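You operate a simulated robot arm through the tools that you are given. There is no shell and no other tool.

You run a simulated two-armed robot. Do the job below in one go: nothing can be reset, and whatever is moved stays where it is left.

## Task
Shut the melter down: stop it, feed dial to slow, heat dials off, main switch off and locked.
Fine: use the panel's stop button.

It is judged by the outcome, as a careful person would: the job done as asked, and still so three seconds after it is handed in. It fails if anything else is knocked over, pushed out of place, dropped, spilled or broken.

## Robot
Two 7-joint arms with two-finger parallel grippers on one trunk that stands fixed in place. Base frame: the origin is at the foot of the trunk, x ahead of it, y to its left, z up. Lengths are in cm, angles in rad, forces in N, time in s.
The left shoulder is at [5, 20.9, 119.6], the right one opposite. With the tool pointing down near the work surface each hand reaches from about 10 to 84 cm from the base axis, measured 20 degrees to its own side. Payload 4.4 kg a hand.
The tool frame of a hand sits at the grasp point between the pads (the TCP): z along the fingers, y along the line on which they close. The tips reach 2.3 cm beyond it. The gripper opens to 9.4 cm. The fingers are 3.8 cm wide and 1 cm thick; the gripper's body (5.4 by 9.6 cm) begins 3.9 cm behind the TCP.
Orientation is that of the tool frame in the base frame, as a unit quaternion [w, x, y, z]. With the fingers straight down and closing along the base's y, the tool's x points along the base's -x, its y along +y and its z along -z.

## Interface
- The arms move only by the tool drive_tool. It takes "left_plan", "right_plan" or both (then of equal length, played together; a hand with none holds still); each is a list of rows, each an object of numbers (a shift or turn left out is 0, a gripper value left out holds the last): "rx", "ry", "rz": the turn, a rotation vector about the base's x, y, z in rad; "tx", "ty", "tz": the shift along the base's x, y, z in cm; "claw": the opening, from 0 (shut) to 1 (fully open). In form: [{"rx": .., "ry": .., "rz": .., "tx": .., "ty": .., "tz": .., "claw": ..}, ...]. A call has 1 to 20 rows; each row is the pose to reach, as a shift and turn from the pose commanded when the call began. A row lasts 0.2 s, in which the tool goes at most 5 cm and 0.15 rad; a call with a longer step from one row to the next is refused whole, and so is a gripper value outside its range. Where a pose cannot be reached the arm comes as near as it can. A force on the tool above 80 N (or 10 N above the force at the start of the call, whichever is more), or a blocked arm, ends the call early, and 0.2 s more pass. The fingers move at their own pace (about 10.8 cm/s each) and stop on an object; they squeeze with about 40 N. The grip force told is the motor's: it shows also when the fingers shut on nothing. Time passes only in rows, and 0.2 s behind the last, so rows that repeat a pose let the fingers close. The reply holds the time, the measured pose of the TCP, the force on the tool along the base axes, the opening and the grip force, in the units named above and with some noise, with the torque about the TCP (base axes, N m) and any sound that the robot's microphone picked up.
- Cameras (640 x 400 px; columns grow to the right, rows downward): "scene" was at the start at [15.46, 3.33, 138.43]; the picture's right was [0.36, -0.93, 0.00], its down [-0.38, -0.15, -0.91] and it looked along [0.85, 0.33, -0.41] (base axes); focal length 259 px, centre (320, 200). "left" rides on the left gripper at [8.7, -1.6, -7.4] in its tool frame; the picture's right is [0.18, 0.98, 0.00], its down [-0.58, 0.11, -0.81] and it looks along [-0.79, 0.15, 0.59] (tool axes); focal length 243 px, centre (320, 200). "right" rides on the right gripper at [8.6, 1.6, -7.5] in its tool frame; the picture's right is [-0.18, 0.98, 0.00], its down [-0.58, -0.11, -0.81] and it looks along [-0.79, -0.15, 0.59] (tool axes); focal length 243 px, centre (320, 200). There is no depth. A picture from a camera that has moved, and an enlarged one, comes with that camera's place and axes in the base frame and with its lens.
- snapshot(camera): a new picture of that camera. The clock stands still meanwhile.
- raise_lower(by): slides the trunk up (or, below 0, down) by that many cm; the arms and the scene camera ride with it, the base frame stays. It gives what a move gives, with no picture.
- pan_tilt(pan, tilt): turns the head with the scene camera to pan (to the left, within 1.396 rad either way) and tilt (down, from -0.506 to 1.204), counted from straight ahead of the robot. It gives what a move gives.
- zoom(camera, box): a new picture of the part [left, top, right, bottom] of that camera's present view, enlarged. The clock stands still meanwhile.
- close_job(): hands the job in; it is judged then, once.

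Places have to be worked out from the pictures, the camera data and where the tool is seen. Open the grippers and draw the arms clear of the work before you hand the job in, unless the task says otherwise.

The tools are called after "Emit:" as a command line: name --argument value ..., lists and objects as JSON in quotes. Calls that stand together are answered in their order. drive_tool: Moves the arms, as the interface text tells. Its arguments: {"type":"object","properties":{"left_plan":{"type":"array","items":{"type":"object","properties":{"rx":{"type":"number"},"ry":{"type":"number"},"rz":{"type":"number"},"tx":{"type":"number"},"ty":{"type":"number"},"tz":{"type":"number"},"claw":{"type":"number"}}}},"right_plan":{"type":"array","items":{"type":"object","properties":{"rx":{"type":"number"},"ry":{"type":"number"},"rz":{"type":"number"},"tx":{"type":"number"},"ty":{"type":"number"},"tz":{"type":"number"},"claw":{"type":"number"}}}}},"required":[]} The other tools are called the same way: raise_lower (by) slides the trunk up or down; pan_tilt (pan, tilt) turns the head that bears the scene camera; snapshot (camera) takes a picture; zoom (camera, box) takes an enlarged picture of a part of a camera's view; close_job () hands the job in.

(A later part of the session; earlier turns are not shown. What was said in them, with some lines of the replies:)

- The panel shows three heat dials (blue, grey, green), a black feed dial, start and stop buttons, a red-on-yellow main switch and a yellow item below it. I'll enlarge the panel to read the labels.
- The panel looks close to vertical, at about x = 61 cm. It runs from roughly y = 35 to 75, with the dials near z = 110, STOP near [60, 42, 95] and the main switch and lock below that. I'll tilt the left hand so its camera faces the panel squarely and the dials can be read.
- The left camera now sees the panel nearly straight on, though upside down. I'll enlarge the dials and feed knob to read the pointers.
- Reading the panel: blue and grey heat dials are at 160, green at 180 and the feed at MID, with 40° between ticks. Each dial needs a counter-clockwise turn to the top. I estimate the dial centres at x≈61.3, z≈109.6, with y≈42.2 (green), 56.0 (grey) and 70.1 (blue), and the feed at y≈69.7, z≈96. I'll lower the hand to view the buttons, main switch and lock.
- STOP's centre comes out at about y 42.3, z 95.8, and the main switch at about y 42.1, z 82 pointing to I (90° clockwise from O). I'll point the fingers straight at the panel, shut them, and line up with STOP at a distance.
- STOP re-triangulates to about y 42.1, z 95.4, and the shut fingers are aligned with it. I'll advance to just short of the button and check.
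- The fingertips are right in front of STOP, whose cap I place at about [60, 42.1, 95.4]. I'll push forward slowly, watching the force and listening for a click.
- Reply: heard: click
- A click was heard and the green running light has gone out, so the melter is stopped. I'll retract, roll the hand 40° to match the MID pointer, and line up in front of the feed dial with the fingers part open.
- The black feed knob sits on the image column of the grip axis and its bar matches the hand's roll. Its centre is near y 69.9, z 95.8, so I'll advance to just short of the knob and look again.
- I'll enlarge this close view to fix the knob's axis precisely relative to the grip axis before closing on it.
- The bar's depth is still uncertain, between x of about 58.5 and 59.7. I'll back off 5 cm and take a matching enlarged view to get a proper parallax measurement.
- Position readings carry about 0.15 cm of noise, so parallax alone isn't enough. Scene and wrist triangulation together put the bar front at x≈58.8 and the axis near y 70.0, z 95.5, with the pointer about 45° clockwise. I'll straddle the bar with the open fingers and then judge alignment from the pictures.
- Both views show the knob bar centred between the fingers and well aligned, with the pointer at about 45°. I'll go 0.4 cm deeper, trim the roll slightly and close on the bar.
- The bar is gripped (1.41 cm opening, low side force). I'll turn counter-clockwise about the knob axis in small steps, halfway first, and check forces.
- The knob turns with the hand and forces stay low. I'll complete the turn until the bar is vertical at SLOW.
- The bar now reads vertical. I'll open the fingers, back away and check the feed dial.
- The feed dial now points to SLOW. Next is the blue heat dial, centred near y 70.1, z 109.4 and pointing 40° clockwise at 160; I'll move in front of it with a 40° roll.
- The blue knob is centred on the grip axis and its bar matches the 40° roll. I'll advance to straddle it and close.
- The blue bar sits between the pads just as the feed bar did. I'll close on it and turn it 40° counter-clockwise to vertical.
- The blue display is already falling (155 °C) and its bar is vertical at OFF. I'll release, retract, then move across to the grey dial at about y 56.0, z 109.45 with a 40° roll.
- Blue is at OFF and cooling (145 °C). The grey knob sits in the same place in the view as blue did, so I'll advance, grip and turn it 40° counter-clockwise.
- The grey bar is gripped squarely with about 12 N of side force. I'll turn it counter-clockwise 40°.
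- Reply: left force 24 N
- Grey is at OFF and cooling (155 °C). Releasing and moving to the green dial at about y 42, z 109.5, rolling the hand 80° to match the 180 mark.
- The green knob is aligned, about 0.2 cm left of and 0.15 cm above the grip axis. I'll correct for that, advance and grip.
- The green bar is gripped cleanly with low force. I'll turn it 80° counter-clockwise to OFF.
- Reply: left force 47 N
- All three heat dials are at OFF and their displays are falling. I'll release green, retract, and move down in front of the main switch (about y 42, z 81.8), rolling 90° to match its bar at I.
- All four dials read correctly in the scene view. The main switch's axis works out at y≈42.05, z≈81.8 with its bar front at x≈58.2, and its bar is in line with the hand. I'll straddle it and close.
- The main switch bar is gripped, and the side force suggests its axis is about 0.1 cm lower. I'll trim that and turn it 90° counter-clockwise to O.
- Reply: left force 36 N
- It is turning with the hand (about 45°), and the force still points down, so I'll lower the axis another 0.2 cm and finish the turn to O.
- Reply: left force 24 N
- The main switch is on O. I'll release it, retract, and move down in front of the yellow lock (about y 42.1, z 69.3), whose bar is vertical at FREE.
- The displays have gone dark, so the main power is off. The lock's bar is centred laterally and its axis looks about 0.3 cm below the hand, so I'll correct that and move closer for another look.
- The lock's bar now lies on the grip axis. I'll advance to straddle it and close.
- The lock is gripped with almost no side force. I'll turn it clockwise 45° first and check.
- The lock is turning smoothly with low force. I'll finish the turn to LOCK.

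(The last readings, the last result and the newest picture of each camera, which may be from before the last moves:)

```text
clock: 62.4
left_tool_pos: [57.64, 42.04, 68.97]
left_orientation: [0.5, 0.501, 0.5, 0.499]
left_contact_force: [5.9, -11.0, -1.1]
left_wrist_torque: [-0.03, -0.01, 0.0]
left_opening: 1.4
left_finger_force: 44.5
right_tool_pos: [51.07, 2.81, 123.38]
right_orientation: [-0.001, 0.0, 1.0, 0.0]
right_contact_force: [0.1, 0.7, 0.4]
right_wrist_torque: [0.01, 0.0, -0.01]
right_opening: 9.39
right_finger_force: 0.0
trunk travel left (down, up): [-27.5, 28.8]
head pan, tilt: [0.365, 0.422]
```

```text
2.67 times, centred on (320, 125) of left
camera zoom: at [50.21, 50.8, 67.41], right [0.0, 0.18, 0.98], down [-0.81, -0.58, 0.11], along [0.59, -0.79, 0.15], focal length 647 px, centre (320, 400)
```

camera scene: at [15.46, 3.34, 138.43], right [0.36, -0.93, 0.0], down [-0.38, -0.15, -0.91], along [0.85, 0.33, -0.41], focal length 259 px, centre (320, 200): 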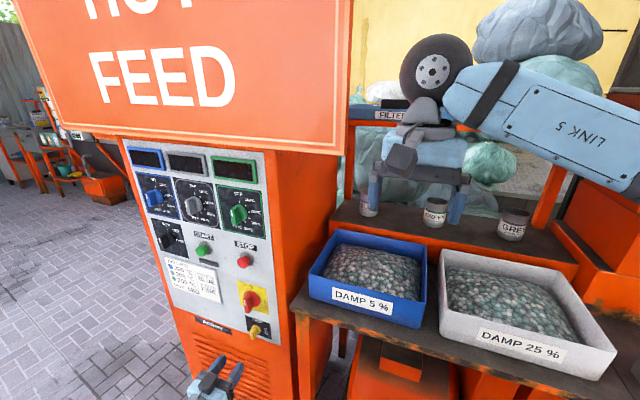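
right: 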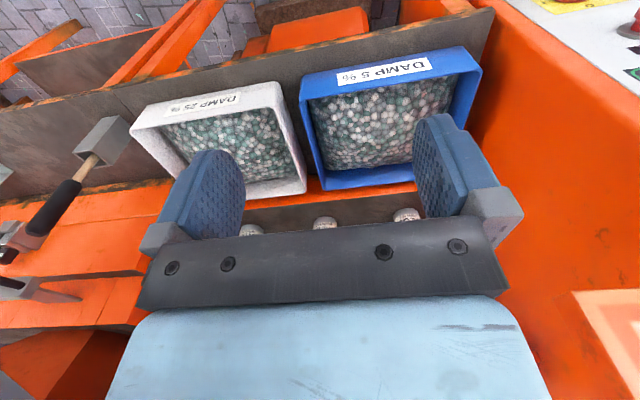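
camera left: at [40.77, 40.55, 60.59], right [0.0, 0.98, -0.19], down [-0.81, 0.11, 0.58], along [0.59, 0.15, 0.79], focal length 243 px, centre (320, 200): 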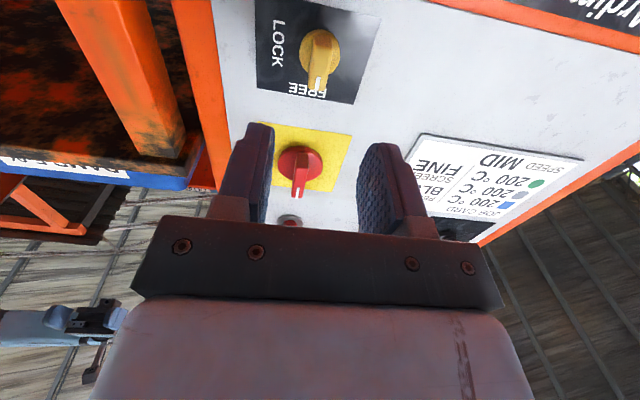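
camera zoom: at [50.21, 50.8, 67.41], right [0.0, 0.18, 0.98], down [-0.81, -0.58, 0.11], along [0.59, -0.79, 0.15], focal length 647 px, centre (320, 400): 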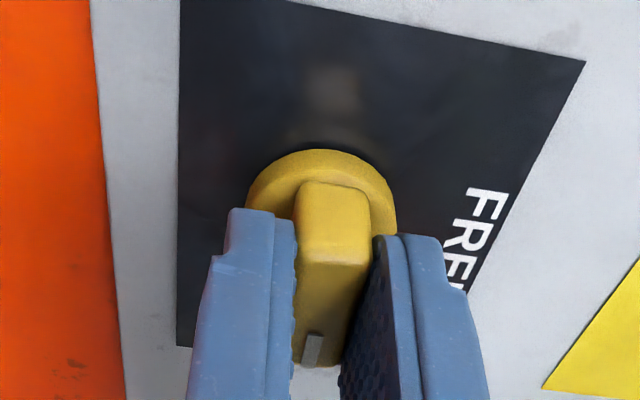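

The lock's bar is now horizontal at LOCK. I'll open, retract straight back and check everything.

Emit:
drive_tool --left_plan '[{"claw": 0.3}, {"claw": 0.5}, {"claw": 0.5}, {"tx": -2}, {"tx": -5}, {"tx": -9}, {"tx": -13}, {"tx": -16}, {"tx": -16}]'

Emit:
snapshot --camera "scene"

Emit:
zoom --camera "scene" --box '[190, 250, 310, 350]'

Emit:
zoom --camera "scene" --box '[110, 140, 280, 260]'

Emit:
snapshot --camera "left"

```text
clock: 64.4
left_tool_pos: [41.48, 41.84, 69.03]
left_orientation: [0.5, 0.5, 0.5, 0.5]
left_contact_force: [-0.5, 0.1, 0.0]
left_wrist_torque: [-0.02, 0.02, 0.0]
left_opening: 4.7
left_finger_force: 0.1
right_tool_pos: [51.11, 2.87, 123.37]
right_orientation: [0.001, 0.0, 1.0, 0.0]
right_contact_force: [-0.1, 0.2, 0.4]
right_wrist_torque: [0.02, 0.0, 0.02]
right_opening: 9.41
right_finger_force: 0.1
trunk travel left (down, up): [-27.5, 28.8]
head pan, tilt: [0.365, 0.422]
```

```text
taken
camera scene: at [15.48, 3.34, 138.42], right [0.36, -0.93, 0.0], down [-0.38, -0.15, -0.91], along [0.85, 0.33, -0.41], focal length 259 px, centre (320, 200)
```

scene: 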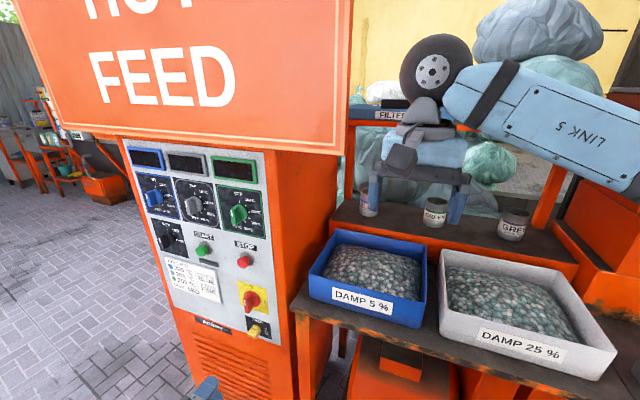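

```text
4.00 times, centred on (250, 300) of scene
camera zoom: at [15.48, 3.34, 138.42], right [0.36, -0.93, 0.0], down [-0.38, -0.15, -0.91], along [0.85, 0.33, -0.41], focal length 1035 px, centre (600, -200)
```

zoom: 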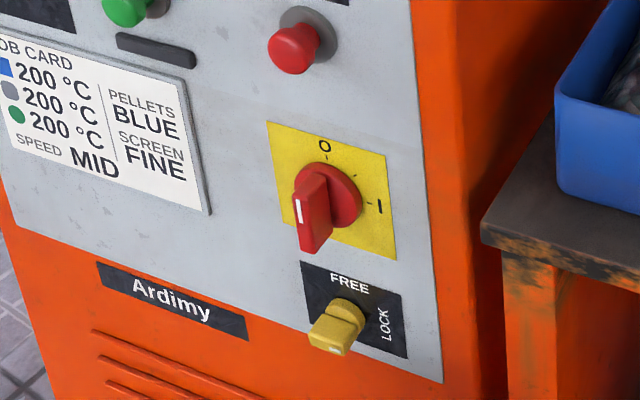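

```text
3.33 times, centred on (195, 200) of scene
camera zoom: at [15.48, 3.34, 138.42], right [0.36, -0.93, 0.0], down [-0.38, -0.15, -0.91], along [0.85, 0.33, -0.41], focal length 862 px, centre (737, 200)
```

zoom: 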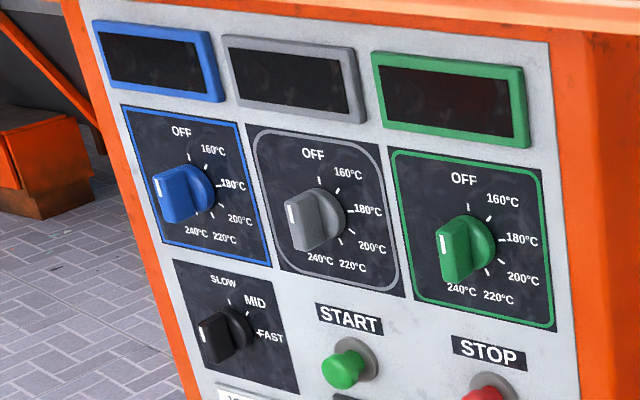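

```text
taken
camera left: at [34.07, 50.71, 67.39], right [0.0, 0.18, 0.98], down [-0.81, -0.58, 0.11], along [0.59, -0.79, 0.15], focal length 243 px, centre (320, 200)
```

left: 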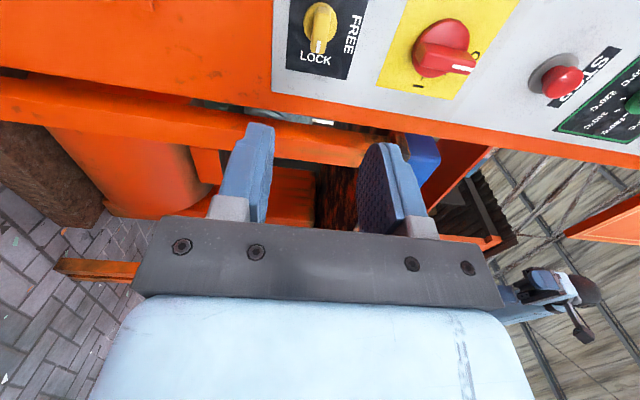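

All controls look right: dials at OFF, feed at SLOW, main on O, lock at LOCK, displays dark. I'll unroll the hand and return to the viewing pose for a straight-on check of each pointer.

Emit:
drive_tool --left_plan '[{"rx": -0.14, "tz": 2, "ty": 1}, {"rx": -0.28, "tz": 4, "ty": 2}, {"rx": -0.42, "tz": 6, "ty": 3}, {"rx": -0.56, "tz": 8, "ty": 4}, {"rx": -0.7, "tz": 10, "ty": 5}, {"rx": -0.84, "tz": 12, "ty": 6}, {"rx": -0.98, "tz": 14, "ty": 7}, {"rx": -1.12, "tz": 16, "ty": 8}, {"rx": -1.26, "tz": 18, "ty": 9}, {"rx": -1.4, "tz": 20, "ty": 9}, {"rx": -1.571, "tz": 22, "ty": 9}]'

```text
refused: row 11 steps farther than a row can; nothing moved
```

The last row's turn was too big, so I'll split it.

Emit:
drive_tool --left_plan '[{"rx": -0.14, "tz": 2, "ty": 1}, {"rx": -0.28, "tz": 4, "ty": 2}, {"rx": -0.42, "tz": 6, "ty": 3}, {"rx": -0.56, "tz": 8, "ty": 4}, {"rx": -0.7, "tz": 10, "ty": 5}, {"rx": -0.84, "tz": 12, "ty": 6}, {"rx": -0.98, "tz": 14, "ty": 7}, {"rx": -1.12, "tz": 16, "ty": 8}, {"rx": -1.26, "tz": 18, "ty": 9}, {"rx": -1.4, "tz": 20, "ty": 9}, {"rx": -1.5, "tz": 22, "ty": 9}, {"rx": -1.571, "tz": 24, "ty": 9}]'

Emit:
drive_tool --left_plan '[{"ry": 0.13, "tz": 2, "tx": -1}, {"ry": 0.26, "tz": 5, "tx": -2}, {"ry": 0.39, "tz": 8, "tx": -3}, {"ry": 0.52, "tz": 11, "tx": -3}, {"ry": 0.65, "tz": 14, "tx": -3}, {"ry": 0.78, "tz": 17, "tx": -3}, {"ry": 0.87, "tz": 20, "tx": -3}, {"ry": 0.931, "tz": 22, "tx": -3}, {"ry": 0.931, "tz": 22, "tx": -3}]'

Emit:
snapshot --camera "left"

Emit:
zoom --camera "left" --box '[120, 0, 420, 190]'

Emit:
snapshot --camera "scene"

```text
clock: 67.0
left_tool_pos: [41.76, 51.02, 92.82]
left_orientation: [0.707, -0.001, 0.707, 0.0]
left_contact_force: [-0.2, 0.2, -0.3]
left_wrist_torque: [-0.04, -0.02, -0.01]
left_opening: 4.72
left_finger_force: 0.1
right_tool_pos: [51.02, 2.89, 123.28]
right_orientation: [0.0, 0.0, 1.0, 0.0]
right_contact_force: [0.8, 0.0, 0.6]
right_wrist_torque: [0.03, -0.02, 0.02]
right_opening: 9.41
right_finger_force: 0.1
trunk travel left (down, up): [-27.5, 28.8]
head pan, tilt: [0.365, 0.422]
```

```text
clock: 69.0
left_tool_pos: [38.51, 50.92, 115.07]
left_orientation: [0.314, -0.001, 0.95, 0.0]
left_contact_force: [0.6, -0.4, -0.6]
left_wrist_torque: [-0.04, -0.03, -0.01]
left_opening: 4.72
left_finger_force: 0.1
right_tool_pos: [50.98, 2.85, 123.36]
right_orientation: [0.0, 0.0, 1.0, -0.001]
right_contact_force: [0.0, 0.4, 0.6]
right_wrist_torque: [-0.01, 0.05, 0.01]
right_opening: 9.41
right_finger_force: 0.2
trunk travel left (down, up): [-27.5, 28.8]
head pan, tilt: [0.365, 0.422]
```

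```text
taken
camera left: at [27.11, 49.5, 115.91], right [-0.15, 0.98, -0.11], down [-0.01, 0.11, 0.99], along [0.99, 0.15, 0.0], focal length 243 px, centre (320, 200)
```

left: 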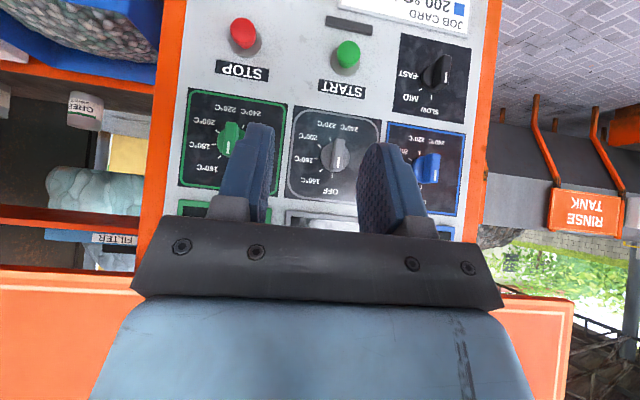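

```text
2.11 times, centred on (270, 95) of left
camera zoom: at [27.11, 49.5, 115.91], right [-0.15, 0.98, -0.11], down [-0.01, 0.11, 0.99], along [0.99, 0.15, 0.0], focal length 511 px, centre (425, 421)
```

zoom: 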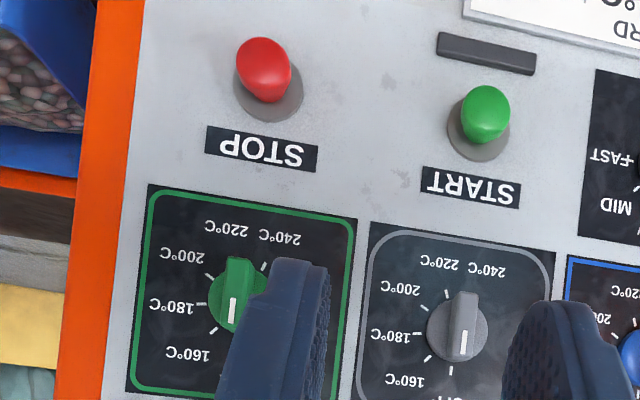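

```text
taken
camera scene: at [15.44, 3.35, 138.43], right [0.36, -0.93, 0.0], down [-0.38, -0.15, -0.91], along [0.85, 0.33, -0.41], focal length 259 px, centre (320, 200)
```

scene: 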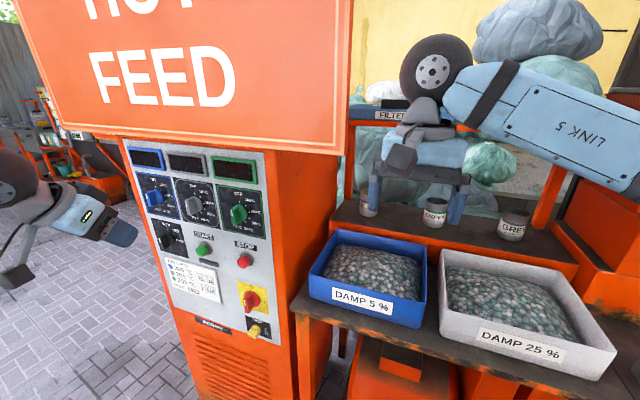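

Green and grey point squarely at OFF in this near-frontal view. One more enlarged look at blue and feed, and the lower controls from the scene camera.

Emit:
zoom --camera "left" --box '[370, 20, 490, 220]'

Emit:
zoom --camera "scene" --box '[190, 240, 310, 350]'

```text
2.00 times, centred on (430, 120) of left
camera zoom: at [27.11, 49.5, 115.91], right [-0.15, 0.98, -0.11], down [-0.01, 0.11, 0.99], along [0.99, 0.15, 0.0], focal length 485 px, centre (100, 360)
```

zoom: 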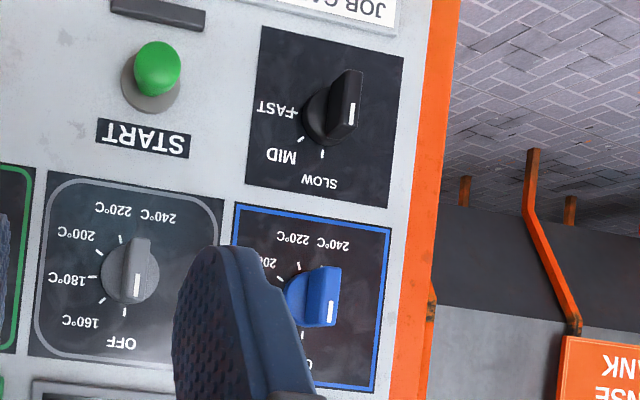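

```text
3.64 times, centred on (250, 295) of scene
camera zoom: at [15.44, 3.35, 138.43], right [0.36, -0.93, 0.0], down [-0.38, -0.15, -0.91], along [0.85, 0.33, -0.41], focal length 941 px, centre (574, -146)
```

zoom: 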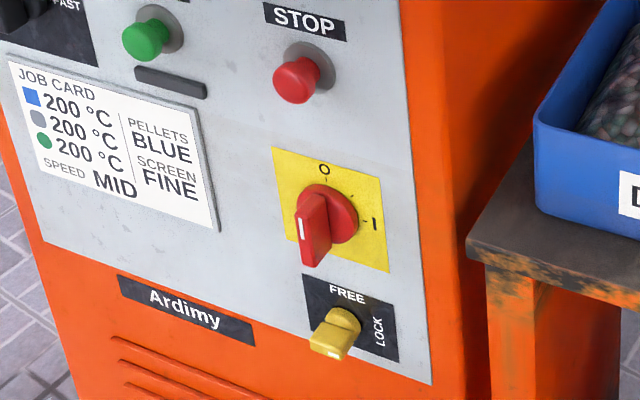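

Everything is set as asked. I'll open the left gripper fully and draw it a bit further from the panel before handing in.

Emit:
drive_tool --left_plan '[{"tx": -2, "claw": 1}, {"tx": -4, "tz": 2, "claw": 1}, {"tx": -5, "tz": 4, "claw": 1}, {"tx": -5, "tz": 4, "claw": 1}]'

Emit:
snapshot --camera "scene"

```text
clock: 70.0
left_tool_pos: [33.65, 51.09, 119.18]
left_orientation: [0.316, -0.001, 0.949, -0.001]
left_contact_force: [0.5, 0.6, -1.0]
left_wrist_torque: [0.01, 0.0, 0.0]
left_opening: 9.42
left_finger_force: 0.0
right_tool_pos: [50.82, 2.88, 123.38]
right_orientation: [0.001, 0.0, 1.0, 0.001]
right_contact_force: [-0.3, -0.1, 0.5]
right_wrist_torque: [0.03, 0.01, -0.01]
right_opening: 9.4
right_finger_force: 0.1
trunk travel left (down, up): [-27.5, 28.8]
head pan, tilt: [0.365, 0.422]
```

```text
taken
camera scene: at [15.46, 3.34, 138.43], right [0.36, -0.93, 0.0], down [-0.38, -0.15, -0.91], along [0.85, 0.33, -0.41], focal length 259 px, centre (320, 200)
```

scene: 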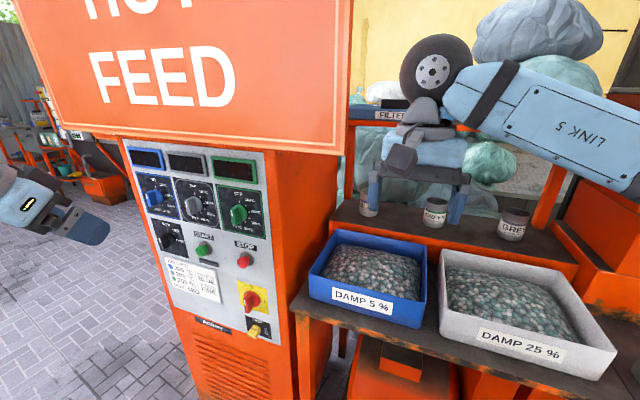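

The arms are clear, both grippers are open, and nothing else has moved. Handing the job in.

Emit:
close_job

```text
The job is handed in.
```

The melter is shut down as you asked, and I've handed the job in. No verdict has come back.

- **Stop:** I pressed the panel's STOP button. It clicked and the green running light went out.
- **Feed dial:** turned from MID to SLOW.
- **Heat dials:** blue, grey and green are all at OFF. Blue and grey had been at 160 °C and green at 180 °C.
- **Main switch:** turned to O, and the temperature displays went dark.
- **Lock:** turned from FREE to LOCK.

I checked each setting in the camera pictures after letting go. Both grippers are open, the left arm is drawn back from the panel, and nothing else looks disturbed.
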